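You operate a simulated robot arm through the tools that you are given. There is no shell and no other tool. Be economical: measure what you need, move in short steps, check, and stop when the job is done.

The job below is to be done with a simulated two-armed robot. You get a single attempt, and the scene is never put back.

JOB
Take the glue tin from the cork top of the wooden bench and leave it on the checklist. Push the lower drawer shut. Put the hand brush on the near end of the white counter. Put one of the insoles from the divided box on the front of the cork top. Put two of the order cards from the card holder on the top of the white table. Pick up the white caddy with one hand, pass it to the other hand and put it on the top of the open cabinet. Fetch the wooden stand from the top of the white table and set it on the top of the grey mat. Put the felt block on the lower shelf of the wooden table. Take the red round brush from the top of the wooden table and put it on the job slip there. Stack the P120 sleeve carton from the top of the wooden table on top of the P80 sleeve carton. The order is free. Set down upright: glue tin, white caddy, wooden stand, felt block.

The check looks at the end state, three seconds after you hand in, the way a careful person would. Anything else that was tipped, shoved, dropped, spilled or broken makes it a failure.

ROBOT AND FRAMES
Two 7-joint arms with two-finger parallel grippers on one trunk, on a base that drives. Base frame: it is fixed to the floor where the robot stands at the start and does not move with it; the origin is under the middle of the robot, x ahead of it, y to its left, z up. Lengths are in mm, angles in degrees, forces in N, time in s.
The left shoulder is at the start at [60, 143, 901], the right one opposite. Places, roughly: checklist [750, 0, 1000]; felt block (6x4x4 cm) [-1100, 5100, 800]; front of the cork top [600, -200, 900]; glue tin [500, 0, 1000]; hand brush (13x5x6 cm) [500, 2800, 900]; insoles [-750, 2750, 500]; job slip [500, 5250, 750]; lower drawer [600, -100, 500]; lower shelf of the wooden table [800, 4600, 300]; near end of the white counter [800, 3600, 900]; order card [-750, 3000, 500]; round brush [750, 4750, 1000]; sleeve carton [750, 4250, 1000]; top of the grey mat [700, 500, 900]; top of the open cabinet [-1200, -400, 700]; top of the white table [-1100, 4800, 800]; white caddy (21x9x11 cm) [-1100, 4200, 800]; wooden stand (6x4x6 cm) [-900, 4300, 800]. Payload 1.57 kg a hand.
Tool frame (each hand has its own): the origin (TCP) lies between the finger pads and is the grasp point; the fingertips stand 30 mm ahead of it; z points along the fingers, y is the line along which they close. The gripper opens to 110 mm. The fingers are 24 mm wide and 12 mm thick; the gripper's body (48 by 112 mm) begins 78 mm behind the TCP.
Orientation is that of the tool frame in the base frame, as a unit quaternion [x, y, z, w]. With the fingers straight down and closing along the base's y, the tool's x points along the base's -x, its y along +y and its z along -z.

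CONTROLS
- The arms move only by the tool move_arm. It takes "left_series", "right_series" or both (then of equal length, played together; a hand with none holds still); each is text: rows parted by semicolons, each of 7 numbers parted by spaces: the turn, a rotation vector about the tool's x, y, z in degrees, then the shift along the tool's x, y, z in mm, then the gripper command, from -1 (shut) to 1 (fully open), values between in proportion. In form: rx ry rz dx dy dz hand; .... A call has 1 to 20 rows; each row shifts and turns the commanded pose from where the row before left it, along the tool's axes as they then stand. A row lasts 0.2 s, in which the tool goes at most 50 mm and 8.6 degrees; a call with a longer step from one row to the next is refused whole, and so is a gripper value outside its range. Where a pose cannot be reached the arm comes as near as it can. A force on the tool above 40 N (or 10 N above the force at the start of the call, whichever is more), or a blocked arm, ends the call early, and 0.2 s more pass. Each finger travels about 45 mm/s and halts on what it meets, pressing with about 38 N; the grip force reading is that of the motor and also rises with nothing between the fingers. The clock runs only during rows and for 0.2 s after the last one: add rows that do not move to give the fingers time. It gives the time, the measured TCP pose, the force on the tool (base axes), the opening and the grip force at its end, in the units of the frame above (readings bear some noise), with the torque about the TCP (base axes, N m) and any sound that the robot's microphone picked up.
- Cameras (640 x 400 px; columns grow to the right, rows downward): "scene" is now at [48, 1.6, 1508.9]; the picture's right is [0.03, -1.00, 0.00], its down [-0.76, -0.02, -0.65] and it looks along [0.65, 0.02, -0.76] (base axes); focal length 270 px, centre (320, 200). "left" rides on the left gripper at [70, -16, -141] in its tool frame; the picture's right is [0.23, 0.97, 0.00], its down [-0.86, 0.20, -0.48] and it looks along [-0.47, 0.11, 0.88] (tool axes); focal length 222 px, centre (320, 200). "right" rides on the right gripper at [70, 16, -141] in its tool frame; the picture's right is [-0.23, 0.97, 0.00], its down [-0.86, -0.20, -0.48] and it looks along [-0.47, -0.11, 0.88] (tool axes); focal length 222 px, centre (320, 200). There is no depth. A picture from a camera that has moved, and an enlarged one, comes with that camera's place and axes in the base frame and with its lens.
- capture(camera): a new picture of that camera. No time passes.
- raise_lower(by): slides the trunk up (or, below 0, down) by that many mm; the arms and the scene camera ride with it, the base frame stays. It gives what a move gives, with no picture.
- roll_base(legs): drives the robot by 1 to 6 legs, each [ahead, left, turn to the left] in mm, mm and degrees, along the robot's own axes; the way and the turn of a leg run together, so that a leg with both is an arc; at most 1500 mm and 180 degrees a leg. The arms and the cameras ride along, it lands a little off, and it stops where it bumps. It gives what a move gives.
- head_to(pan, tilt): turns the head with the scene camera to pan (to the left, within 86 degrees either way) and tilt (down, from -29 to 69), counted from straight ahead of the robot. It gives what a move gives.
- enlarge(camera, box): a new picture of the part [left, top, right, bottom] of that camera's present view, enlarged. No time passes.
- hand_in(): hands the job in; it is judged then, once.

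Work in short steps. Places have to be worked out from the pictures, the camera data and where the tool is seen: move nearer, look again, correct. Check each grasp and each placing, and mend what went wrong. You have 546 turns and 354 pictures in all, those below and enlarged ones among them. Open the grippers and draw the arms clear of the work before you hand the job in, unless the task says otherwise; then end with one line.

The tools are called after "Call:" by a JSON object that holds its "op" and its "data". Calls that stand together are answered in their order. move_arm: Moves the arms, as the interface text tells. Its arguments: {"type":"object","properties":{"left_series":{"type":"string"},"right_series":{"type":"string"}},"required":[]} The other tools are called the same way: raise_lower (by) slides the trunk up or down; roll_base (legs) drives the base; head_to (pan, tilt) turns the head that bears the scene camera; capture (camera) takes a picture; enlarge (camera, box) takes an enlarged picture of a part of a camera's view; hand_in () hands the job in.

At the start:

```text
time_s: 0.0
left_tool_pos: [509.7, 280.3, 1000.0]
left_orientation: [0.001, 1.0, 0.0, 0.0]
left_wrist_force: [0.2, 0.5, -0.3]
left_moment: [-0.01, -0.02, 0.03]
left_width: 110.0
left_grasp_force: 0.0
right_tool_pos: [491.9, -209.2, 999.6]
right_orientation: [0.0, 1.0, -0.001, 0.0]
right_wrist_force: [-0.3, 0.2, 0.3]
right_moment: [0.0, -0.03, -0.01]
right_width: 110.2
right_grasp_force: 0.0
trunk travel left (down, up): [-500.0, 90.0]
robot x, y, heading: [2.2, 0.1, -0.0]
head pan, tilt: [1.5, 49.4]
```

scene: 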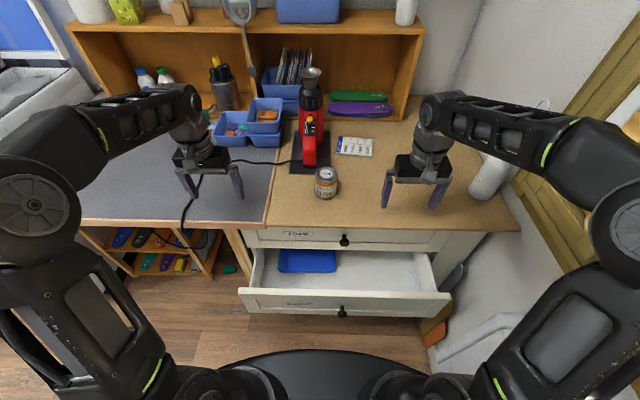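
right: 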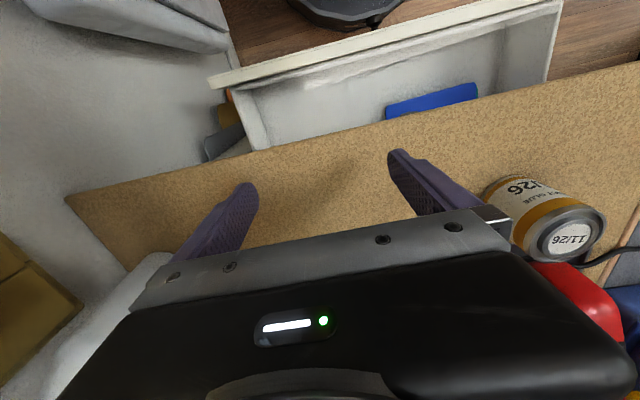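
left: 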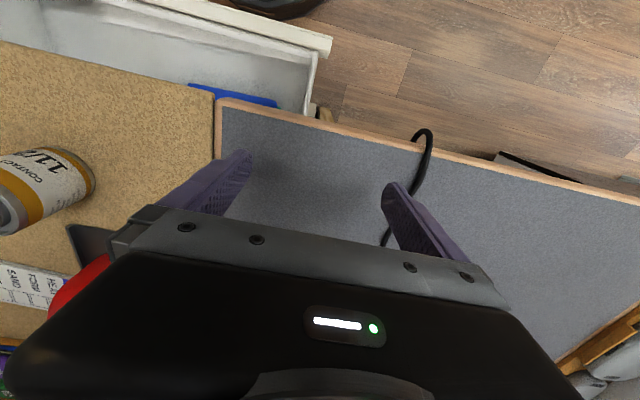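

The tin triangulates to about (604, 2), top z≈977, with the cork top at about z≈905. I enlarge the front area for detail on the drawer and checklist.

Call:
{"op": "enlarge", "data": {"camera": "scene", "box": [200, 60, 480, 235]}}

Call:
{"op": "enlarge", "data": {"camera": "scene", "box": [200, 200, 480, 375]}}

```text
2.29 times, centred on (340, 148) of scene
camera zoom: at [48.0, 1.6, 1508.9], right [0.03, -1.0, 0.0], down [-0.76, -0.02, -0.65], along [0.65, 0.02, -0.76], focal length 618 px, centre (274, 320)
```

zoom: 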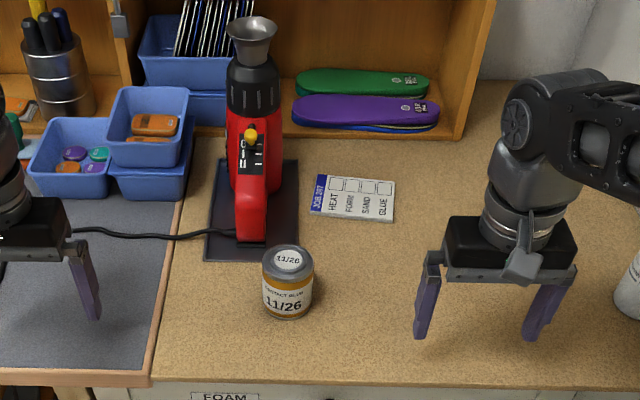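

```text
2.29 times, centred on (340, 288) of scene
camera zoom: at [48.0, 1.6, 1508.9], right [0.03, -1.0, 0.0], down [-0.76, -0.02, -0.65], along [0.65, 0.02, -0.76], focal length 618 px, centre (274, 0)
```

zoom: 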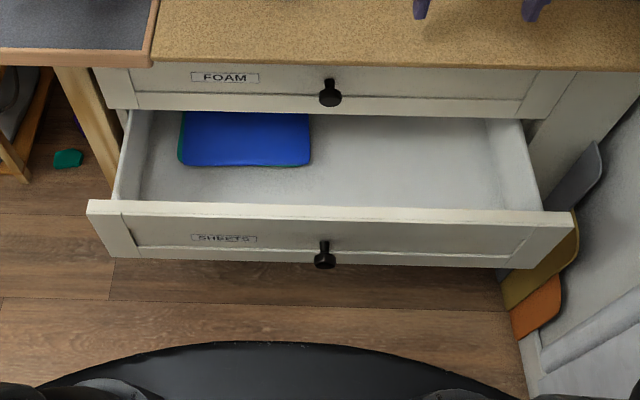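

The lower drawer stands about 150 mm open, with its face near x≈350. I back off, tilt the right hand forward with the gripper shut, and then push.

Call:
{"op": "roll_base", "data": {"legs": [[-300, 0, 0]]}}

Call:
{"op": "move_arm", "data": {"right_series": "0 -8 0 0 0 0 -1;0 -8 0 0 0 0 -1;0 -8 0 0 0 0 -1;0 -8 0 0 0 0 -1;0 -8 0 0 0 0 -1;0 -8 0 0 0 0 -1;0 -8 0 0 0 0 -1;0 -8 0 0 0 0 -1;0 -8 0 0 0 0 -1;0 -8 0 0 0 0 -1;0 0 0 0 0 0 -1"}}

Call:
{"op": "capture", "data": {"camera": "scene"}}

```text
time_s: 2.2
left_tool_pos: [214.1, 291.9, 999.9]
left_orientation: [-0.007, 1.0, 0.0, 0.0]
left_wrist_force: [-0.5, -0.2, -0.2]
left_moment: [0.01, -0.01, 0.0]
left_width: 110.3
left_grasp_force: 0.1
right_tool_pos: [204.2, -199.0, 1000.5]
right_orientation: [-0.006, 1.0, 0.0, 0.001]
right_wrist_force: [0.5, 0.6, -0.5]
right_moment: [0.02, -0.03, 0.02]
right_width: 110.3
right_grasp_force: 0.0
trunk travel left (down, up): [-500.0, 90.0]
robot x, y, heading: [-292.3, 4.0, 0.6]
head pan, tilt: [1.5, 49.4]
stopped in leg 1: the robot was blocked; the commanded pose is now the measured one
```

```text
time_s: 4.6
left_tool_pos: [214.4, 292.0, 1000.0]
left_orientation: [-0.007, 1.0, 0.0, 0.0]
left_wrist_force: [-0.4, 0.2, 0.5]
left_moment: [0.07, -0.02, 0.02]
left_width: 110.2
left_grasp_force: 0.1
right_tool_pos: [243.5, -205.7, 1017.1]
right_orientation: [-0.001, 0.832, -0.001, 0.555]
right_wrist_force: [0.0, -0.4, 0.1]
right_moment: [-0.03, 0.01, -0.03]
right_width: 0.0
right_grasp_force: 21.6
right hand out of reach, approached as far as the arm can: row 7, 8, 9, 10
trunk travel left (down, up): [-500.0, 90.0]
robot x, y, heading: [-289.3, 3.3, 0.7]
head pan, tilt: [1.5, 49.4]
```

```text
348 pictures are left
camera scene: at [-242.8, 5.7, 1508.9], right [0.04, -1.0, 0.0], down [-0.76, -0.03, -0.65], along [0.65, 0.03, -0.76], focal length 270 px, centre (320, 200)
```

scene: 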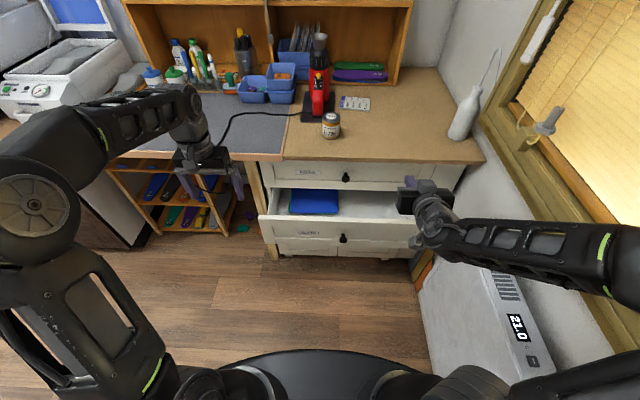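

The base was stopped just before 300 mm back, so I look to both sides to see what it touched.

Call:
{"op": "head_to", "data": {"pan": -80, "tilt": 45}}

Call:
{"op": "capture", "data": {"camera": "scene"}}

Call:
{"op": "head_to", "data": {"pan": 80, "tilt": 35}}

Call:
{"op": "capture", "data": {"camera": "scene"}}

```text
time_s: 6.2
left_tool_pos: [215.1, 293.1, 999.9]
left_orientation: [-0.007, 1.0, 0.0, 0.0]
left_wrist_force: [0.0, 0.5, -0.1]
left_moment: [0.0, -0.04, 0.02]
left_width: 110.1
left_grasp_force: 0.2
right_tool_pos: [242.7, -206.0, 1018.9]
right_orientation: [-0.001, 0.832, -0.001, 0.555]
right_wrist_force: [-0.4, 0.3, 0.1]
right_moment: [0.01, -0.02, 0.02]
right_width: 0.0
right_grasp_force: 21.7
trunk travel left (down, up): [-500.0, 90.0]
robot x, y, heading: [-287.1, 5.0, 0.7]
head pan, tilt: [-80.0, 45.0]
```

```text
347 pictures are left
camera scene: at [-304.8, -77.0, 1515.0], right [-0.98, -0.19, 0.0], down [-0.13, 0.69, -0.71], along [0.13, -0.69, -0.71], focal length 270 px, centre (320, 200)
```

scene: 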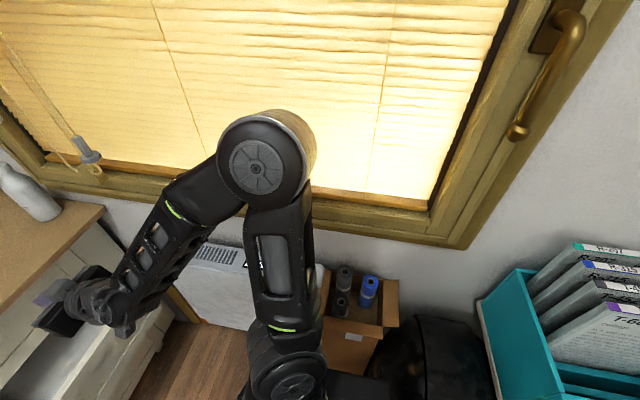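

```text
time_s: 8.6
left_tool_pos: [215.4, 291.5, 1000.0]
left_orientation: [-0.007, 1.0, 0.0, 0.0]
left_wrist_force: [0.4, 0.1, 0.8]
left_moment: [-0.01, 0.01, 0.02]
left_width: 109.9
left_grasp_force: 0.0
right_tool_pos: [243.4, -205.9, 1017.6]
right_orientation: [0.0, 0.832, -0.002, 0.555]
right_wrist_force: [-0.4, -0.7, -0.4]
right_moment: [0.01, -0.01, -0.01]
right_width: 0.0
right_grasp_force: 21.8
trunk travel left (down, up): [-500.0, 90.0]
robot x, y, heading: [-291.5, 2.2, 0.7]
head pan, tilt: [80.0, 35.0]
```

```text
346 pictures are left
camera scene: at [-305.8, 89.8, 1529.9], right [0.99, -0.16, 0.0], down [-0.09, -0.57, -0.82], along [0.13, 0.81, -0.57], focal length 270 px, centre (320, 200)
```

scene: 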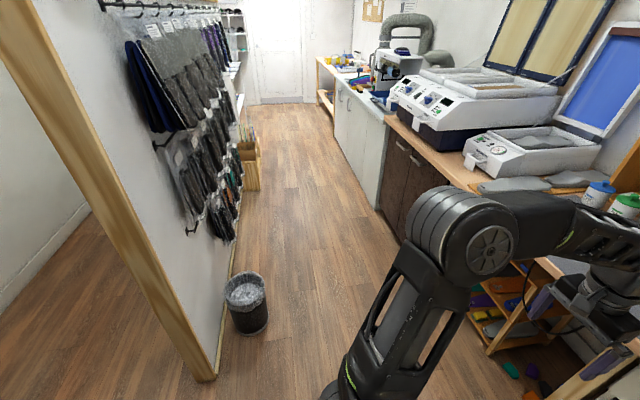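

I look again to the right rear to identify the dark cylinder near the base.

Call:
{"op": "head_to", "data": {"pan": -86, "tilt": 60}}

Call:
{"op": "capture", "data": {"camera": "scene"}}

```text
time_s: 11.2
left_tool_pos: [215.0, 290.8, 1000.6]
left_orientation: [-0.007, 1.0, 0.0, 0.0]
left_wrist_force: [1.0, -1.2, -0.1]
left_moment: [-0.03, -0.01, 0.02]
left_width: 110.1
left_grasp_force: 0.1
right_tool_pos: [243.9, -205.3, 1018.1]
right_orientation: [-0.001, 0.832, -0.001, 0.555]
right_wrist_force: [1.0, -0.3, 0.0]
right_moment: [0.03, -0.02, -0.02]
right_width: 0.0
right_grasp_force: 21.1
trunk travel left (down, up): [-500.0, 90.0]
robot x, y, heading: [-287.3, 4.5, 0.6]
head pan, tilt: [-85.9, 60.0]
```

```text
345 pictures are left
camera scene: at [-314.4, -63.5, 1495.6], right [-1.0, -0.08, 0.0], down [-0.07, 0.86, -0.5], along [0.04, -0.5, -0.87], focal length 270 px, centre (320, 200)
```

scene: 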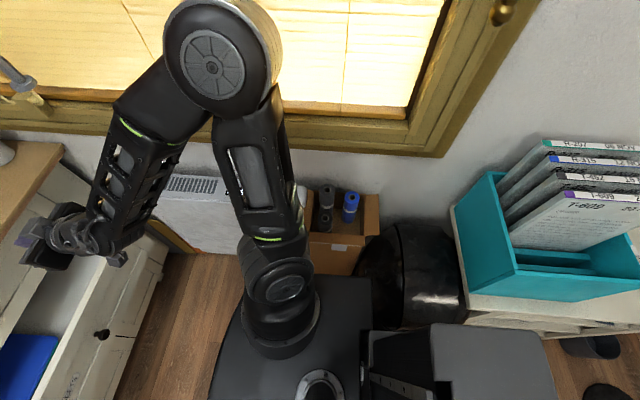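

The base's right rear corner sits beside a dark bin, and the right elbow is close to the window and heater. I ease forward and go left to be clear, and draw the right hand in a little.

Call:
{"op": "roll_base", "data": {"legs": [[30, 0, 0], [0, 220, 0]]}}

Call:
{"op": "move_arm", "data": {"right_series": "0 0 0 0 0 -20 -1;0 0 0 0 0 -20 -1;0 0 0 0 0 0 -1"}}

Call:
{"op": "head_to", "data": {"pan": 0, "tilt": 45}}

Call:
{"op": "capture", "data": {"camera": "scene"}}

```text
time_s: 13.3
left_tool_pos: [243.1, 514.2, 999.8]
left_orientation: [-0.005, 1.0, 0.0, 0.0]
left_wrist_force: [0.5, -0.1, -0.6]
left_moment: [-0.02, 0.02, -0.02]
left_width: 110.1
left_grasp_force: 0.0
right_tool_pos: [271.5, 15.2, 1018.7]
right_orientation: [0.001, 0.832, -0.003, 0.555]
right_wrist_force: [0.6, 0.5, 0.5]
right_moment: [-0.02, -0.02, -0.04]
right_width: 0.0
right_grasp_force: 21.3
trunk travel left (down, up): [-500.0, 90.0]
robot x, y, heading: [-263.2, 227.9, 0.9]
head pan, tilt: [-85.9, 60.0]
```

```text
time_s: 14.1
left_tool_pos: [244.5, 513.0, 999.5]
left_orientation: [-0.006, 1.0, 0.0, 0.0]
left_wrist_force: [-0.4, -0.4, -0.8]
left_moment: [-0.02, 0.03, 0.03]
left_width: 110.0
left_grasp_force: 0.0
right_tool_pos: [263.7, 15.6, 1043.3]
right_orientation: [0.0, 0.832, -0.002, 0.554]
right_wrist_force: [0.0, 0.6, 0.6]
right_moment: [0.0, -0.01, 0.0]
right_width: 0.0
right_grasp_force: 20.5
right hand out of reach, approached as far as the arm can: row 1, 2
trunk travel left (down, up): [-500.0, 90.0]
robot x, y, heading: [-260.9, 228.8, 0.6]
head pan, tilt: [-85.9, 60.0]
```

```text
time_s: 15.7
left_tool_pos: [244.3, 512.9, 998.7]
left_orientation: [-0.006, 1.0, -0.001, 0.001]
left_wrist_force: [-0.2, 0.4, 0.3]
left_moment: [-0.01, 0.04, 0.01]
left_width: 110.0
left_grasp_force: 0.1
right_tool_pos: [262.7, 13.9, 1042.5]
right_orientation: [0.001, 0.833, -0.003, 0.554]
right_wrist_force: [0.5, -0.2, 0.6]
right_moment: [-0.01, 0.01, 0.05]
right_width: 0.1
right_grasp_force: 21.8
trunk travel left (down, up): [-500.0, 90.0]
robot x, y, heading: [-265.9, 223.6, 0.7]
head pan, tilt: [0.0, 45.0]
```

```text
344 pictures are left
camera scene: at [-211.2, 226.1, 1515.0], right [0.01, -1.0, 0.0], down [-0.71, -0.01, -0.71], along [0.71, 0.01, -0.71], focal length 270 px, centre (320, 200)
```

scene: 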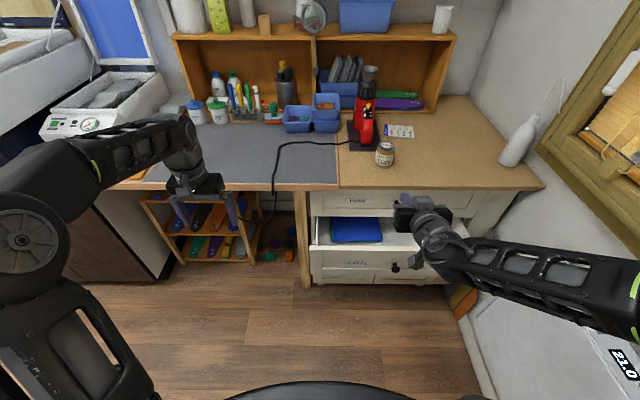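

The drawer's front triangulates to top z≈690 at x≈370, spanning y 268 to about −340. I lower the trunk so the right fist comes to z≈610 in front of the face.

Call:
{"op": "raise_lower", "data": {"by": -430}}

Call:
{"op": "capture", "data": {"camera": "scene"}}

Call:
{"op": "capture", "data": {"camera": "right"}}

```text
refused: -430 is not a number from -400 to 400
```

```text
343 pictures are left
camera scene: at [-211.2, 226.1, 1515.0], right [0.01, -1.0, 0.0], down [-0.71, -0.01, -0.71], along [0.71, 0.01, -0.71], focal length 270 px, centre (320, 200)
```

scene: 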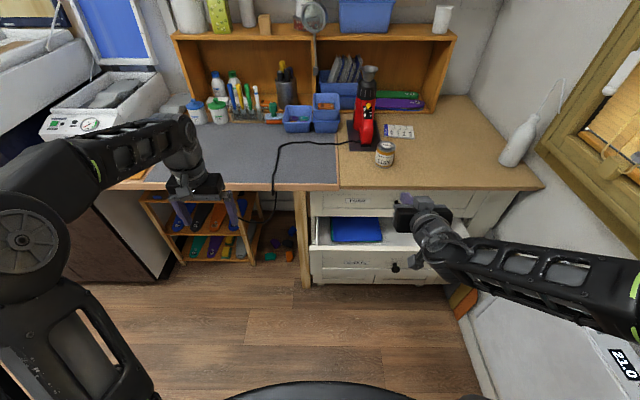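

```text
342 pictures are left
camera right: at [105.9, 31.7, 1033.1], right [0.09, 0.97, 0.21], down [-0.11, -0.2, 0.97], along [0.99, -0.11, 0.09], focal length 222 px, centre (320, 200)
```

right: 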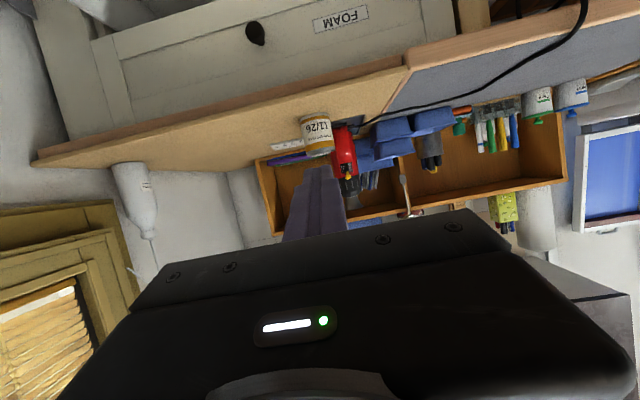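

The limit is 400 a call; I lower by 400.

Call:
{"op": "raise_lower", "data": {"by": -400}}

Call:
{"op": "capture", "data": {"camera": "scene"}}

Call:
{"op": "capture", "data": {"camera": "right"}}

```text
time_s: 19.5
left_tool_pos: [244.8, 512.8, 599.1]
left_orientation: [-0.006, 1.0, 0.0, 0.0]
left_wrist_force: [-0.2, 0.0, 0.5]
left_moment: [0.02, 0.0, 0.02]
left_width: 109.9
left_grasp_force: 0.1
right_tool_pos: [262.8, 15.6, 642.5]
right_orientation: [0.001, 0.833, -0.003, 0.554]
right_wrist_force: [-0.1, -0.6, -0.2]
right_moment: [-0.01, -0.02, 0.01]
right_width: 0.0
right_grasp_force: 21.4
trunk travel left (down, up): [-100.0, 490.0]
robot x, y, heading: [-262.4, 224.2, 0.2]
head pan, tilt: [0.0, 45.0]
```

```text
341 pictures are left
camera scene: at [-211.3, 226.2, 1115.1], right [0.01, -1.0, 0.0], down [-0.71, -0.01, -0.71], along [0.71, 0.01, -0.71], focal length 270 px, centre (320, 200)
```

scene: 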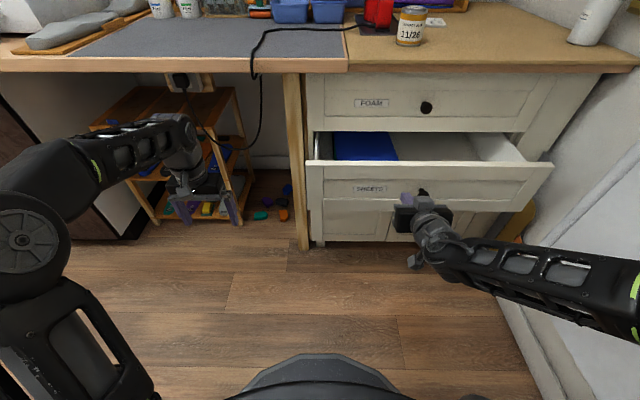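

```text
340 pictures are left
camera right: at [105.9, 31.7, 633.1], right [0.09, 0.97, 0.21], down [-0.11, -0.2, 0.97], along [0.99, -0.11, 0.09], focal length 222 px, centre (320, 200)
```

right: 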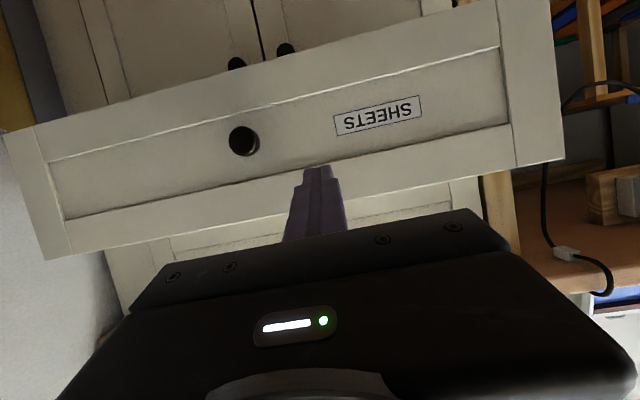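

The fist points between handle and label but near the top rail; I drop 40 mm more to z≈590 and drive forward into near contact.

Call:
{"op": "raise_lower", "data": {"by": -40}}

Call:
{"op": "roll_base", "data": {"legs": [[60, 0, 0]]}}

Call:
{"op": "capture", "data": {"camera": "scene"}}

```text
time_s: 20.4
left_tool_pos: [243.0, 513.4, 559.0]
left_orientation: [-0.005, 1.0, -0.001, 0.001]
left_wrist_force: [-0.3, -0.2, 1.0]
left_moment: [0.01, -0.03, 0.0]
left_width: 109.8
left_grasp_force: 0.1
right_tool_pos: [264.4, 13.9, 603.0]
right_orientation: [0.001, 0.832, -0.003, 0.554]
right_wrist_force: [0.2, -1.2, 0.4]
right_moment: [-0.01, 0.01, -0.03]
right_width: 0.0
right_grasp_force: 21.5
trunk travel left (down, up): [-60.0, 530.0]
robot x, y, heading: [-259.1, 222.5, 0.7]
head pan, tilt: [0.0, 45.0]
```

```text
time_s: 21.3
left_tool_pos: [303.4, 513.4, 559.3]
left_orientation: [-0.005, 1.0, 0.0, 0.0]
left_wrist_force: [-0.2, 0.4, 0.1]
left_moment: [-0.02, 0.03, 0.01]
left_width: 110.2
left_grasp_force: 0.0
right_tool_pos: [322.6, 15.9, 603.0]
right_orientation: [0.0, 0.832, -0.002, 0.554]
right_wrist_force: [-0.1, 0.1, 0.0]
right_moment: [0.0, 0.01, -0.01]
right_width: 0.0
right_grasp_force: 21.0
trunk travel left (down, up): [-60.0, 530.0]
robot x, y, heading: [-202.6, 226.9, 0.8]
head pan, tilt: [0.0, 45.0]
```

```text
339 pictures are left
camera scene: at [-151.5, 226.7, 1075.0], right [0.01, -1.0, 0.0], down [-0.71, -0.01, -0.71], along [0.71, 0.01, -0.71], focal length 270 px, centre (320, 200)
```

scene: 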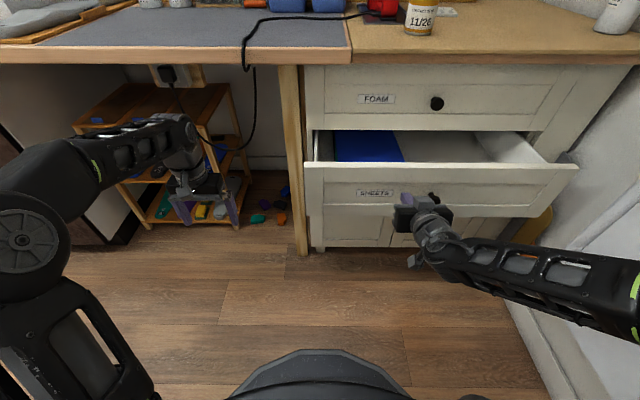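

Still no contact. I continue forward in small legs, watching for the force.

Call:
{"op": "roll_base", "data": {"legs": [[40, 0, 0]]}}

Call:
{"op": "roll_base", "data": {"legs": [[50, 0, 0]]}}

Call:
{"op": "capture", "data": {"camera": "scene"}}

```text
time_s: 22.2
left_tool_pos: [341.4, 512.8, 558.7]
left_orientation: [-0.006, 1.0, 0.0, 0.0]
left_wrist_force: [0.0, -0.2, 0.2]
left_moment: [-0.01, -0.01, 0.01]
left_width: 109.8
left_grasp_force: 0.1
right_tool_pos: [363.0, 16.1, 602.8]
right_orientation: [0.001, 0.833, -0.003, 0.554]
right_wrist_force: [0.2, -0.1, 0.2]
right_moment: [0.02, -0.02, -0.02]
right_width: 0.0
right_grasp_force: 20.9
trunk travel left (down, up): [-60.0, 530.0]
robot x, y, heading: [-165.0, 227.2, 0.7]
head pan, tilt: [0.0, 45.0]
```

```text
time_s: 23.1
left_tool_pos: [392.6, 514.8, 559.4]
left_orientation: [-0.006, 1.0, 0.001, 0.0]
left_wrist_force: [0.1, 0.3, -0.2]
left_moment: [-0.02, -0.01, 0.0]
left_width: 109.7
left_grasp_force: 0.1
right_tool_pos: [413.8, 17.1, 602.8]
right_orientation: [0.0, 0.833, -0.002, 0.554]
right_wrist_force: [0.2, 0.2, 0.1]
right_moment: [0.0, 0.0, -0.03]
right_width: 0.1
right_grasp_force: 21.5
trunk travel left (down, up): [-60.0, 530.0]
robot x, y, heading: [-111.8, 230.1, 0.7]
head pan, tilt: [0.0, 45.0]
```

```text
338 pictures are left
camera scene: at [-61.8, 227.8, 1075.0], right [0.01, -1.0, 0.0], down [-0.71, -0.01, -0.71], along [0.71, 0.01, -0.71], focal length 270 px, centre (320, 200)
```

scene: 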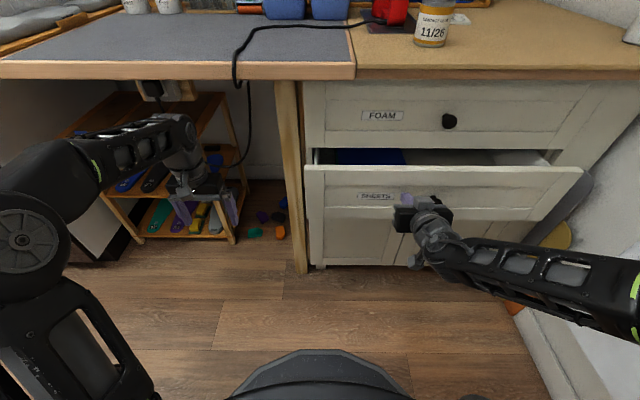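

The drawer is moving in with the push. I continue in smaller legs.

Call:
{"op": "roll_base", "data": {"legs": [[40, 0, 0]]}}

Call:
{"op": "capture", "data": {"camera": "scene"}}

```text
time_s: 24.0
left_tool_pos: [432.9, 515.8, 559.9]
left_orientation: [-0.006, 1.0, 0.0, 0.0]
left_wrist_force: [-1.6, 0.0, -0.4]
left_moment: [0.02, 0.0, -0.03]
left_width: 109.9
left_grasp_force: 0.2
right_tool_pos: [453.6, 17.4, 603.7]
right_orientation: [0.001, 0.833, -0.003, 0.554]
right_wrist_force: [-1.0, 0.3, -0.1]
right_moment: [0.03, 0.02, 0.03]
right_width: 0.1
right_grasp_force: 21.3
trunk travel left (down, up): [-60.0, 530.0]
robot x, y, heading: [-73.0, 230.1, 0.5]
head pan, tilt: [0.0, 45.0]
```

```text
337 pictures are left
camera scene: at [-21.4, 228.2, 1075.0], right [0.01, -1.0, 0.0], down [-0.71, -0.01, -0.71], along [0.71, 0.01, -0.71], focal length 270 px, centre (320, 200)
```

scene: 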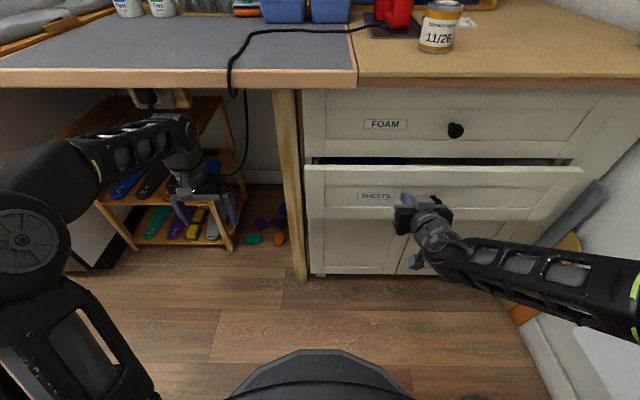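

Perhaps 40 mm is left. I push on in two 15–20 mm legs.

Call:
{"op": "roll_base", "data": {"legs": [[25, 0, 0]]}}

Call:
{"op": "capture", "data": {"camera": "scene"}}

```text
time_s: 24.8
left_tool_pos: [457.9, 516.2, 559.1]
left_orientation: [-0.006, 1.0, 0.0, 0.0]
left_wrist_force: [0.0, 0.2, 0.4]
left_moment: [-0.01, 0.02, 0.02]
left_width: 109.9
left_grasp_force: 0.0
right_tool_pos: [477.8, 17.8, 603.0]
right_orientation: [0.0, 0.832, -0.002, 0.554]
right_wrist_force: [-0.2, 0.7, -0.1]
right_moment: [-0.01, -0.01, -0.02]
right_width: 0.4
right_grasp_force: 21.1
trunk travel left (down, up): [-60.0, 530.0]
robot x, y, heading: [-45.6, 228.3, 0.6]
head pan, tilt: [0.0, 45.0]
```

```text
336 pictures are left
camera scene: at [3.8, 228.5, 1075.0], right [0.01, -1.0, 0.0], down [-0.71, -0.01, -0.71], along [0.71, 0.01, -0.71], focal length 270 px, centre (320, 200)
```

scene: 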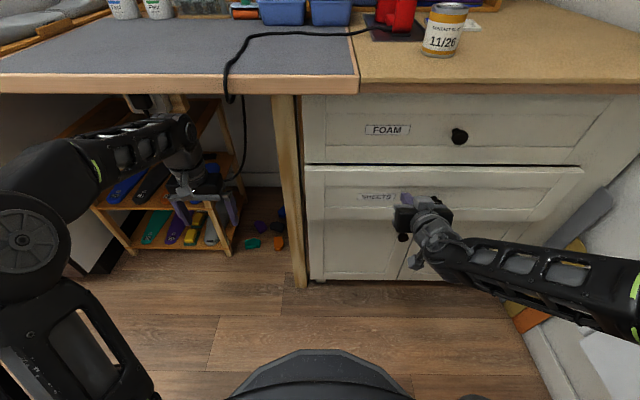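

Nearly flush; one more small push.

Call:
{"op": "roll_base", "data": {"legs": [[15, 0, 0]]}}

Call:
{"op": "enlarge", "data": {"camera": "scene", "box": [290, 80, 610, 280]}}

```text
time_s: 25.6
left_tool_pos: [473.7, 514.2, 559.6]
left_orientation: [-0.006, 1.0, 0.001, 0.0]
left_wrist_force: [-0.4, 0.1, -0.9]
left_moment: [-0.02, 0.02, -0.01]
left_width: 110.1
left_grasp_force: 0.0
right_tool_pos: [493.9, 16.7, 602.8]
right_orientation: [0.001, 0.832, -0.002, 0.554]
right_wrist_force: [0.3, 0.1, 0.1]
right_moment: [-0.03, 0.0, -0.01]
right_width: 0.0
right_grasp_force: 20.6
trunk travel left (down, up): [-60.0, 530.0]
robot x, y, heading: [-32.5, 230.2, 0.4]
head pan, tilt: [0.0, 45.0]
```

```text
2.00 times, centred on (450, 180) of scene
camera zoom: at [18.8, 228.7, 1075.0], right [0.01, -1.0, 0.0], down [-0.71, -0.01, -0.71], along [0.71, 0.01, -0.71], focal length 541 px, centre (60, 240)
```

zoom: 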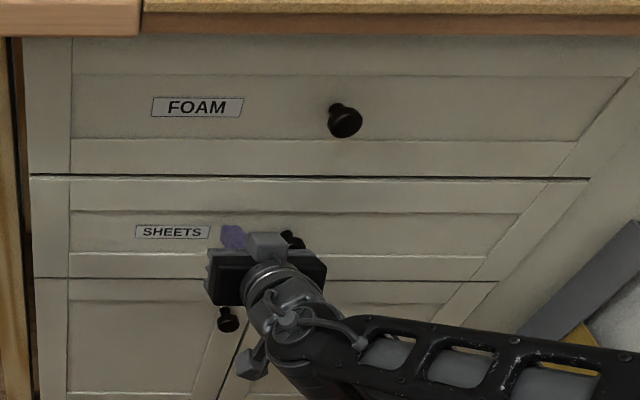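

Almost aligned with the upper front, but no resisting force yet; one more push until it stops.

Call:
{"op": "roll_base", "data": {"legs": [[12, 0, 0]]}}

Call:
{"op": "enlarge", "data": {"camera": "scene", "box": [290, 80, 610, 280]}}

```text
time_s: 26.3
left_tool_pos: [486.2, 516.7, 559.1]
left_orientation: [-0.006, 1.0, 0.0, 0.0]
left_wrist_force: [0.2, 0.0, 0.7]
left_moment: [-0.04, 0.0, 0.0]
left_width: 110.0
left_grasp_force: 0.0
right_tool_pos: [505.5, 17.9, 602.0]
right_orientation: [0.0, 0.832, -0.002, 0.554]
right_wrist_force: [0.6, 0.3, -0.4]
right_moment: [0.02, 0.02, 0.02]
right_width: 0.3
right_grasp_force: 21.4
trunk travel left (down, up): [-60.0, 530.0]
robot x, y, heading: [-20.2, 228.7, 0.6]
head pan, tilt: [0.0, 45.0]
```

```text
2.00 times, centred on (450, 180) of scene
camera zoom: at [30.8, 228.8, 1075.0], right [0.01, -1.0, 0.0], down [-0.71, -0.01, -0.71], along [0.71, 0.01, -0.71], focal length 541 px, centre (60, 240)
```

zoom: 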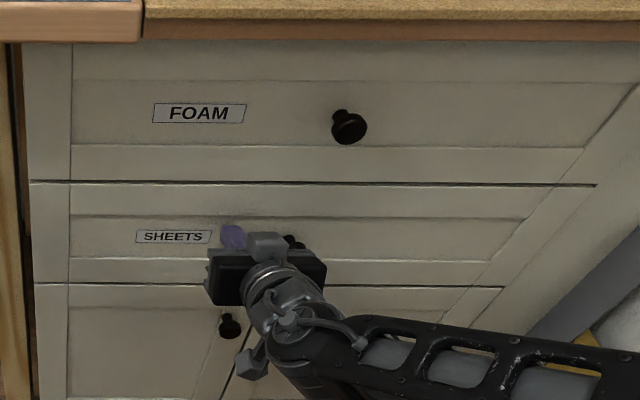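

Still no resistance; one more nudge.

Call:
{"op": "roll_base", "data": {"legs": [[12, 0, 0]]}}

Call:
{"op": "enlarge", "data": {"camera": "scene", "box": [290, 80, 610, 280]}}

```text
time_s: 27.1
left_tool_pos: [489.5, 513.7, 559.4]
left_orientation: [-0.004, 1.0, 0.0, 0.0]
left_wrist_force: [0.6, -0.3, -0.4]
left_moment: [-0.02, 0.0, -0.03]
left_width: 110.0
left_grasp_force: 0.0
right_tool_pos: [506.0, 18.0, 602.5]
right_orientation: [-0.001, 0.833, -0.002, 0.553]
right_wrist_force: [-11.8, 0.5, 6.4]
right_moment: [0.0, -0.2, -0.05]
right_width: 0.0
right_grasp_force: 21.7
trunk travel left (down, up): [-60.0, 530.0]
robot x, y, heading: [-17.1, 231.0, 0.2]
head pan, tilt: [0.0, 45.0]
stopped in leg 1: the force on the tool passed its limit (the readings are from after the stop); the commanded pose is now the measured one
```

```text
2.00 times, centred on (450, 180) of scene
camera zoom: at [33.8, 228.8, 1075.0], right [0.01, -1.0, 0.0], down [-0.71, -0.01, -0.71], along [0.71, 0.01, -0.71], focal length 541 px, centre (60, 240)
```

zoom: 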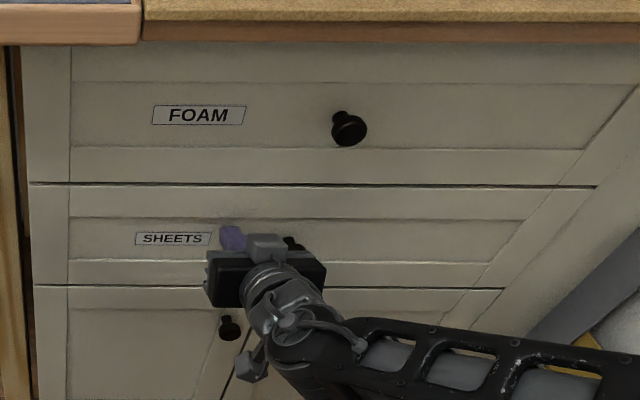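

Now it's firmly against its stop and flush. I back off, raise the trunk, and turn the right hand back down.

Call:
{"op": "roll_base", "data": {"legs": [[-200, 0, 0]]}}

Call:
{"op": "raise_lower", "data": {"by": 400}}

Call:
{"op": "raise_lower", "data": {"by": 60}}

Call:
{"op": "move_arm", "data": {"right_series": "0 8 0 0 0 0 1;0 8 0 0 0 0 1;0 8 0 0 0 0 1;0 8 0 0 0 0 1;0 8 0 0 0 0 1;0 8 0 0 0 0 1;0 8 0 0 0 0 1;0 8 0 0 0 0 1;0 3 0 0 0 0 1;0 0 0 0 0 0 1"}}

Call:
{"op": "capture", "data": {"camera": "scene"}}

```text
time_s: 28.7
left_tool_pos: [290.0, 513.6, 560.4]
left_orientation: [-0.005, 1.0, 0.0, -0.001]
left_wrist_force: [-0.4, -0.1, -0.4]
left_moment: [0.01, -0.04, 0.02]
left_width: 110.0
left_grasp_force: 0.0
right_tool_pos: [307.8, 16.5, 601.3]
right_orientation: [-0.001, 0.834, -0.002, 0.552]
right_wrist_force: [0.2, 0.8, 1.6]
right_moment: [-0.01, -0.02, -0.01]
right_width: 0.0
right_grasp_force: 21.4
trunk travel left (down, up): [-60.0, 530.0]
robot x, y, heading: [-216.0, 224.6, 0.6]
head pan, tilt: [0.0, 45.0]
```

```text
time_s: 32.5
left_tool_pos: [289.4, 512.8, 958.7]
left_orientation: [-0.005, 1.0, 0.0, 0.0]
left_wrist_force: [0.4, 1.3, 0.1]
left_moment: [0.01, 0.02, 0.02]
left_width: 109.9
left_grasp_force: 0.1
right_tool_pos: [307.0, 15.2, 1001.8]
right_orientation: [-0.001, 0.833, -0.002, 0.553]
right_wrist_force: [-0.2, -0.9, -0.5]
right_moment: [-0.02, -0.03, -0.03]
right_width: 0.0
right_grasp_force: 21.8
trunk travel left (down, up): [-460.0, 130.0]
robot x, y, heading: [-214.6, 226.9, 0.6]
head pan, tilt: [0.0, 45.0]
```

```text
time_s: 33.5
left_tool_pos: [290.2, 511.7, 1019.3]
left_orientation: [-0.005, 1.0, 0.0, -0.001]
left_wrist_force: [-0.2, 0.2, -0.3]
left_moment: [0.03, 0.0, 0.0]
left_width: 109.9
left_grasp_force: 0.0
right_tool_pos: [308.3, 15.6, 1061.6]
right_orientation: [0.0, 0.833, -0.002, 0.553]
right_wrist_force: [-0.1, 0.2, 0.1]
right_moment: [0.01, 0.04, 0.03]
right_width: 0.0
right_grasp_force: 21.1
trunk travel left (down, up): [-520.0, 70.0]
robot x, y, heading: [-219.1, 225.2, 0.3]
head pan, tilt: [0.0, 45.0]
```

```text
time_s: 35.7
left_tool_pos: [289.7, 513.3, 1020.0]
left_orientation: [-0.005, 1.0, 0.0, -0.001]
left_wrist_force: [0.6, -0.8, 0.4]
left_moment: [-0.02, -0.01, 0.01]
left_width: 110.2
left_grasp_force: 0.0
right_tool_pos: [307.9, 16.0, 1061.1]
right_orientation: [0.001, 1.0, -0.002, 0.001]
right_wrist_force: [0.1, 0.2, 0.2]
right_moment: [0.01, 0.03, -0.02]
right_width: 109.9
right_grasp_force: 0.0
trunk travel left (down, up): [-520.0, 70.0]
robot x, y, heading: [-218.9, 226.1, 0.4]
head pan, tilt: [0.0, 45.0]
```

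```text
332 pictures are left
camera scene: at [-164.7, 226.8, 1535.0], right [0.01, -1.0, 0.0], down [-0.71, -0.01, -0.71], along [0.71, 0.01, -0.71], focal length 270 px, centre (320, 200)
```

scene: 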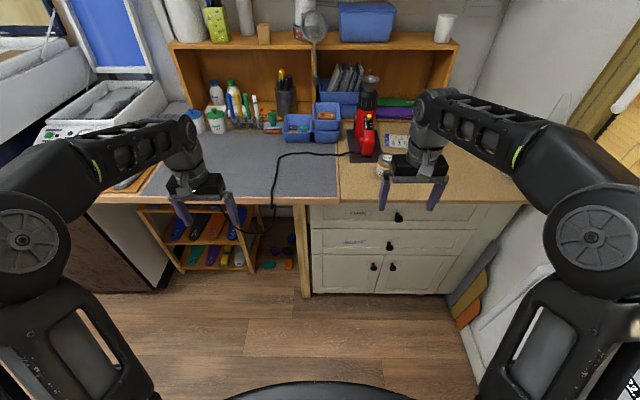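

The drawer is shut. I draw both hands in 150 mm and drive the base close to the bench, at about (170, 150), for tin and checklist.

Call:
{"op": "move_arm", "data": {"left_series": "0 0 0 40 0 0 1;0 0 0 40 0 0 1;0 0 0 40 0 0 1;0 0 0 30 0 0 1", "right_series": "0 0 0 40 0 0 1;0 0 0 40 0 0 1;0 0 0 40 0 0 1;0 0 0 30 0 0 1"}}

Call:
{"op": "roll_base", "data": {"legs": [[300, -75, 0], [70, 0, 0]]}}

Call:
{"op": "capture", "data": {"camera": "scene"}}

Call:
{"op": "capture", "data": {"camera": "right"}}

```text
time_s: 36.7
left_tool_pos: [139.6, 510.9, 1018.7]
left_orientation: [-0.006, 1.0, 0.0, 0.0]
left_wrist_force: [-0.6, 0.5, 0.1]
left_moment: [-0.02, -0.01, 0.0]
left_width: 110.1
left_grasp_force: 0.1
right_tool_pos: [158.5, 15.3, 1060.3]
right_orientation: [0.001, 1.0, -0.002, 0.002]
right_wrist_force: [-0.2, 0.1, 0.0]
right_moment: [0.05, 0.0, 0.01]
right_width: 109.7
right_grasp_force: 0.1
trunk travel left (down, up): [-520.0, 70.0]
robot x, y, heading: [-215.3, 226.3, 0.7]
head pan, tilt: [0.0, 45.0]
```

```text
time_s: 39.4
left_tool_pos: [515.9, 438.1, 1018.4]
left_orientation: [-0.003, 1.0, 0.0, -0.001]
left_wrist_force: [-0.3, 0.7, -0.1]
left_moment: [-0.01, -0.01, 0.0]
left_width: 109.7
left_grasp_force: 0.0
right_tool_pos: [532.8, -57.0, 1059.5]
right_orientation: [0.002, 1.0, -0.003, 0.0]
right_wrist_force: [-0.1, -0.2, 0.0]
right_moment: [-0.02, 0.04, 0.01]
right_width: 110.0
right_grasp_force: 0.1
trunk travel left (down, up): [-520.0, 70.0]
robot x, y, heading: [157.0, 151.0, 0.4]
head pan, tilt: [0.0, 45.0]
```

```text
331 pictures are left
camera scene: at [210.5, 154.4, 1535.0], right [0.01, -1.0, 0.0], down [-0.71, 0.0, -0.71], along [0.71, 0.0, -0.71], focal length 270 px, centre (320, 200)
```

scene: 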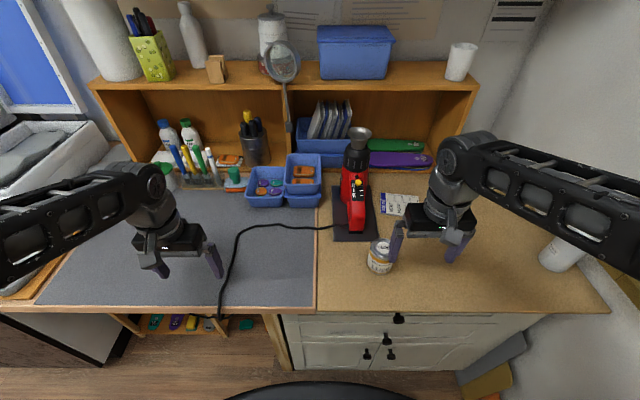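

```text
330 pictures are left
camera right: at [463.3, -40.8, 1200.7], right [0.23, 0.97, 0.0], down [0.85, -0.2, 0.48], along [0.47, -0.11, -0.88], focal length 222 px, centre (320, 200)
```

right: 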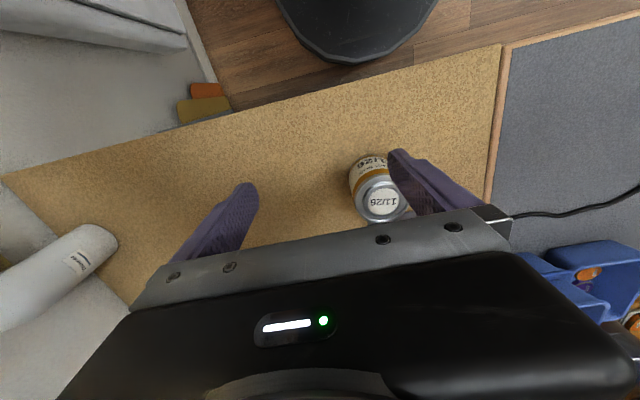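

Both views put the tin's axis at (603, 0) with a 52 mm lid at z≈977; the checklist's centre is about (822, −101). I move the right hand over the tin.

Call:
{"op": "move_arm", "data": {"right_series": "0 0 0 -35 28 0 1;0 0 0 -35 29 0 1;0 0 0 0 0 0 1"}}

Call:
{"op": "capture", "data": {"camera": "right"}}

```text
time_s: 40.2
left_tool_pos: [514.0, 438.8, 1018.9]
left_orientation: [-0.002, 1.0, -0.001, -0.001]
left_wrist_force: [-0.3, 0.5, -0.2]
left_moment: [0.0, 0.01, -0.02]
left_width: 109.9
left_grasp_force: 0.0
right_tool_pos: [600.2, -3.6, 1058.3]
right_orientation: [0.003, 1.0, -0.002, 0.0]
right_wrist_force: [-0.8, -0.4, 0.4]
right_moment: [-0.02, 0.01, -0.03]
right_width: 109.9
right_grasp_force: 0.1
trunk travel left (down, up): [-520.0, 70.0]
robot x, y, heading: [157.0, 156.1, 0.3]
head pan, tilt: [0.0, 45.0]
```

```text
329 pictures are left
camera right: at [530.6, 14.1, 1200.0], right [0.23, 0.97, 0.0], down [0.85, -0.2, 0.48], along [0.47, -0.11, -0.88], focal length 222 px, centre (320, 200)
```

right: 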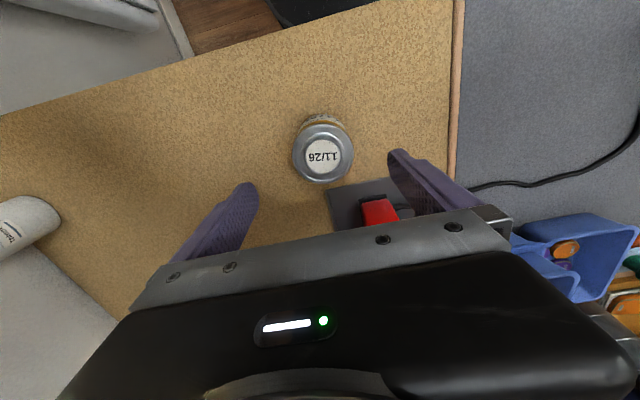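

Aligned within a few millimetres. I go down to z≈947 and close.

Call:
{"op": "move_arm", "data": {"right_series": "0 0 0 0 4 40 1;0 0 0 0 0 40 1;0 0 0 0 0 31 1;0 0 0 0 0 0 1;0 0 0 0 0 0 -1;0 0 0 0 0 0 -1;0 0 0 0 0 0 -1;0 0 0 0 0 0 -1;0 0 0 0 0 0 -1"}}

Call:
{"op": "capture", "data": {"camera": "right"}}

```text
time_s: 42.2
left_tool_pos: [514.5, 437.2, 1020.4]
left_orientation: [-0.003, 1.0, 0.0, -0.002]
left_wrist_force: [1.0, -0.6, 0.8]
left_moment: [0.03, -0.01, 0.01]
left_width: 110.0
left_grasp_force: 0.1
right_tool_pos: [602.1, 0.3, 947.3]
right_orientation: [0.003, 1.0, -0.002, 0.001]
right_wrist_force: [0.1, -0.7, 0.6]
right_moment: [0.06, 0.01, 0.04]
right_width: 62.4
right_grasp_force: 33.9
trunk travel left (down, up): [-520.0, 70.0]
robot x, y, heading: [160.3, 154.6, 0.7]
head pan, tilt: [0.0, 45.0]
```

```text
328 pictures are left
camera right: at [532.7, 17.6, 1088.6], right [0.23, 0.97, 0.0], down [0.85, -0.2, 0.48], along [0.47, -0.11, -0.88], focal length 222 px, centre (320, 200)
```

right: 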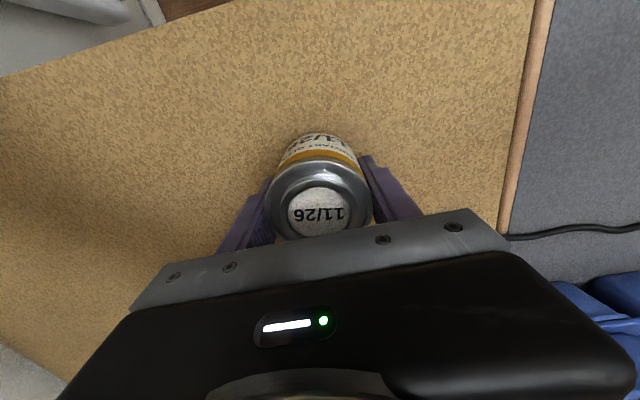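

Gripped at 62 mm. I lift, move right to y≈−101, then forward over the checklist.

Call:
{"op": "move_arm", "data": {"right_series": "0 0 0 0 0 -35 -1;0 0 0 0 0 -35 -1;0 0 0 0 -40 0 -1;0 0 0 0 -40 0 -1;0 0 0 -10 -21 0 -1;0 0 0 -40 0 0 -1;0 0 0 -40 0 0 -1;0 0 0 -40 0 0 -1;0 0 0 -40 0 0 -1;0 0 0 -40 0 0 -1;0 0 0 -10 0 0 -1;0 0 0 0 0 0 -1"}}

Call:
{"op": "capture", "data": {"camera": "right"}}

Call:
{"op": "capture", "data": {"camera": "scene"}}

```text
time_s: 44.8
left_tool_pos: [514.6, 438.0, 1019.6]
left_orientation: [-0.002, 1.0, 0.001, 0.0]
left_wrist_force: [0.0, -0.5, -0.5]
left_moment: [0.01, 0.02, 0.01]
left_width: 110.0
left_grasp_force: 0.1
right_tool_pos: [782.7, -100.9, 1019.5]
right_orientation: [0.003, 1.0, -0.002, 0.002]
right_wrist_force: [0.5, 0.1, -2.0]
right_moment: [0.01, 0.03, -0.01]
right_width: 62.5
right_grasp_force: 37.9
right hand out of reach, approached as far as the arm can: row 10, 11
trunk travel left (down, up): [-520.0, 70.0]
robot x, y, heading: [156.9, 153.8, 0.3]
head pan, tilt: [0.0, 45.0]
```

```text
327 pictures are left
camera right: at [711.7, -82.8, 1160.1], right [0.23, 0.97, 0.0], down [0.85, -0.2, 0.48], along [0.47, -0.11, -0.88], focal length 222 px, centre (320, 200)
```

right: 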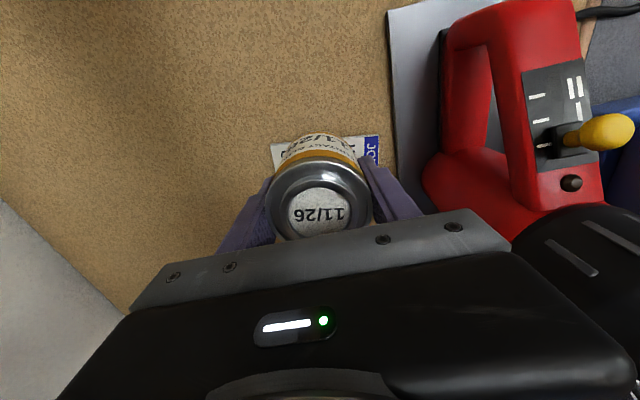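

```text
326 pictures are left
camera scene: at [208.6, 154.2, 1535.1], right [0.01, -1.0, 0.0], down [-0.71, 0.0, -0.71], along [0.71, 0.0, -0.71], focal length 270 px, centre (320, 200)
```

scene: 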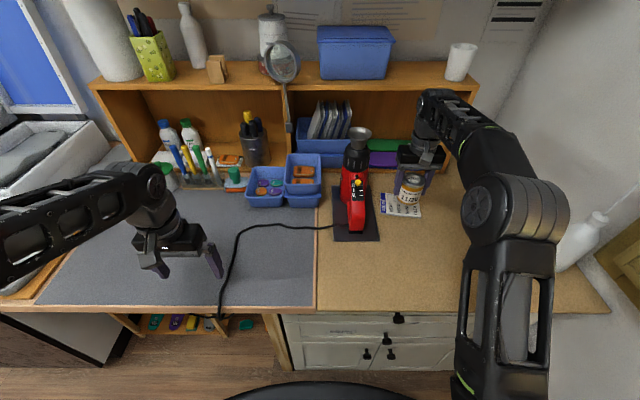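

The arm is at its full reach at x=783; the checklist spans x≈772–868, centre y≈−93. I drive 36 mm forward (handles leave about 50 mm) so the tin comes over its middle.

Call:
{"op": "roll_base", "data": {"legs": [[36, 5, 0]]}}

Call:
{"op": "capture", "data": {"camera": "right"}}

```text
time_s: 45.7
left_tool_pos: [552.3, 443.0, 1017.7]
left_orientation: [-0.002, 1.0, 0.0, -0.001]
left_wrist_force: [0.0, 0.1, -0.4]
left_moment: [-0.01, 0.06, 0.03]
left_width: 110.1
left_grasp_force: 0.2
right_tool_pos: [820.3, -95.1, 1017.8]
right_orientation: [0.003, 1.0, -0.003, 0.0]
right_wrist_force: [0.9, -0.3, -2.6]
right_moment: [-0.01, 0.04, 0.01]
right_width: 62.2
right_grasp_force: 38.0
trunk travel left (down, up): [-520.0, 70.0]
robot x, y, heading: [194.9, 159.8, 0.1]
head pan, tilt: [0.0, 45.0]
```

```text
325 pictures are left
camera right: at [749.5, -77.5, 1158.8], right [0.23, 0.97, 0.0], down [0.85, -0.2, 0.48], along [0.47, -0.12, -0.88], focal length 222 px, centre (320, 200)
```

right: 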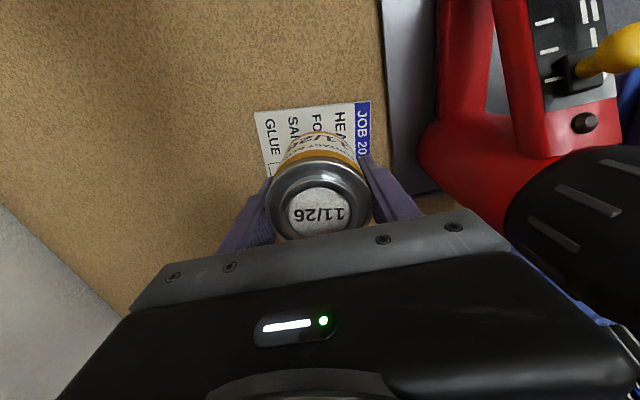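

The tin sits over the middle. The commanded pose lies about 38 mm ahead of the actual one, so I take that back and then lower step by step.

Call:
{"op": "move_arm", "data": {"right_series": "0 0 0 38 0 0 -1;0 0 0 0 0 30 -1;0 0 0 0 0 20 -1;0 0 0 0 0 10 -1;0 0 0 0 0 0 -1"}}

Call:
{"op": "capture", "data": {"camera": "right"}}

```text
time_s: 46.9
left_tool_pos: [549.6, 444.2, 1019.4]
left_orientation: [-0.003, 1.0, 0.0, -0.002]
left_wrist_force: [0.6, 0.2, -0.1]
left_moment: [0.0, 0.0, 0.02]
left_width: 110.4
left_grasp_force: 0.1
right_tool_pos: [780.7, -95.4, 958.3]
right_orientation: [0.003, 1.0, -0.002, 0.001]
right_wrist_force: [0.2, -0.2, -2.2]
right_moment: [-0.01, -0.02, 0.04]
right_width: 62.2
right_grasp_force: 37.3
trunk travel left (down, up): [-520.0, 70.0]
robot x, y, heading: [190.6, 161.2, 0.4]
head pan, tilt: [0.0, 45.0]
```

```text
324 pictures are left
camera right: at [710.6, -77.6, 1099.7], right [0.23, 0.97, 0.0], down [0.85, -0.2, 0.48], along [0.47, -0.11, -0.88], focal length 222 px, centre (320, 200)
```

right: 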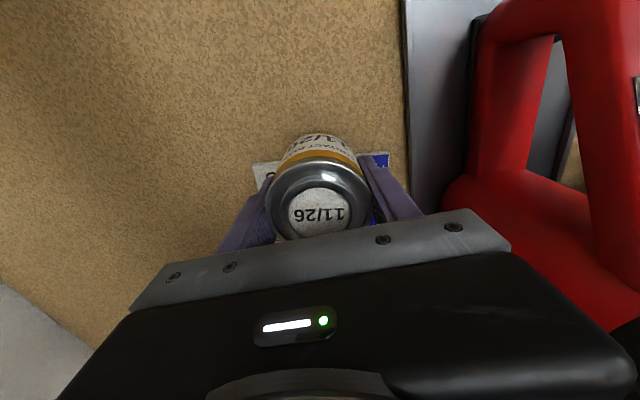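

The commanded pose had been reset to the real one, so I simply go forward 39 mm again, still 10 mm above the paper.

Call:
{"op": "move_arm", "data": {"right_series": "0 0 0 -20 0 0 -1;0 0 0 -19 0 0 -1;0 0 0 0 0 0 -1"}}

Call:
{"op": "capture", "data": {"camera": "right"}}

```text
time_s: 47.7
left_tool_pos: [549.8, 442.9, 1019.1]
left_orientation: [-0.003, 1.0, 0.0, -0.002]
left_wrist_force: [0.0, 0.2, 0.5]
left_moment: [-0.01, -0.02, 0.0]
left_width: 110.0
left_grasp_force: 0.0
right_tool_pos: [818.8, -95.7, 958.3]
right_orientation: [0.002, 1.0, -0.002, 0.002]
right_wrist_force: [-0.4, -0.5, -2.4]
right_moment: [0.0, 0.0, 0.01]
right_width: 62.6
right_grasp_force: 38.1
trunk travel left (down, up): [-520.0, 70.0]
robot x, y, heading: [195.2, 159.7, 0.4]
head pan, tilt: [0.0, 45.0]
```

```text
323 pictures are left
camera right: at [748.8, -78.1, 1099.4], right [0.23, 0.97, 0.0], down [0.85, -0.2, 0.48], along [0.47, -0.11, -0.88], focal length 222 px, centre (320, 200)
```

right: 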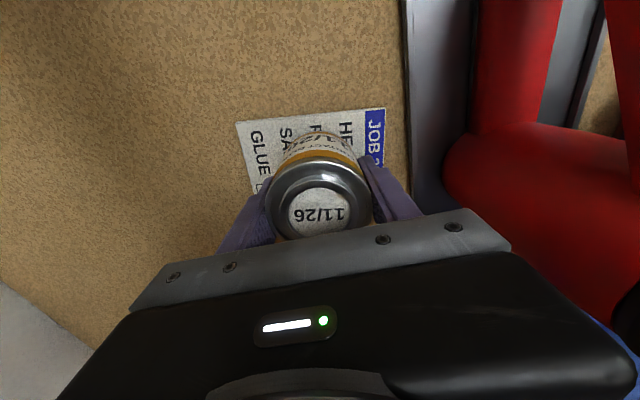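

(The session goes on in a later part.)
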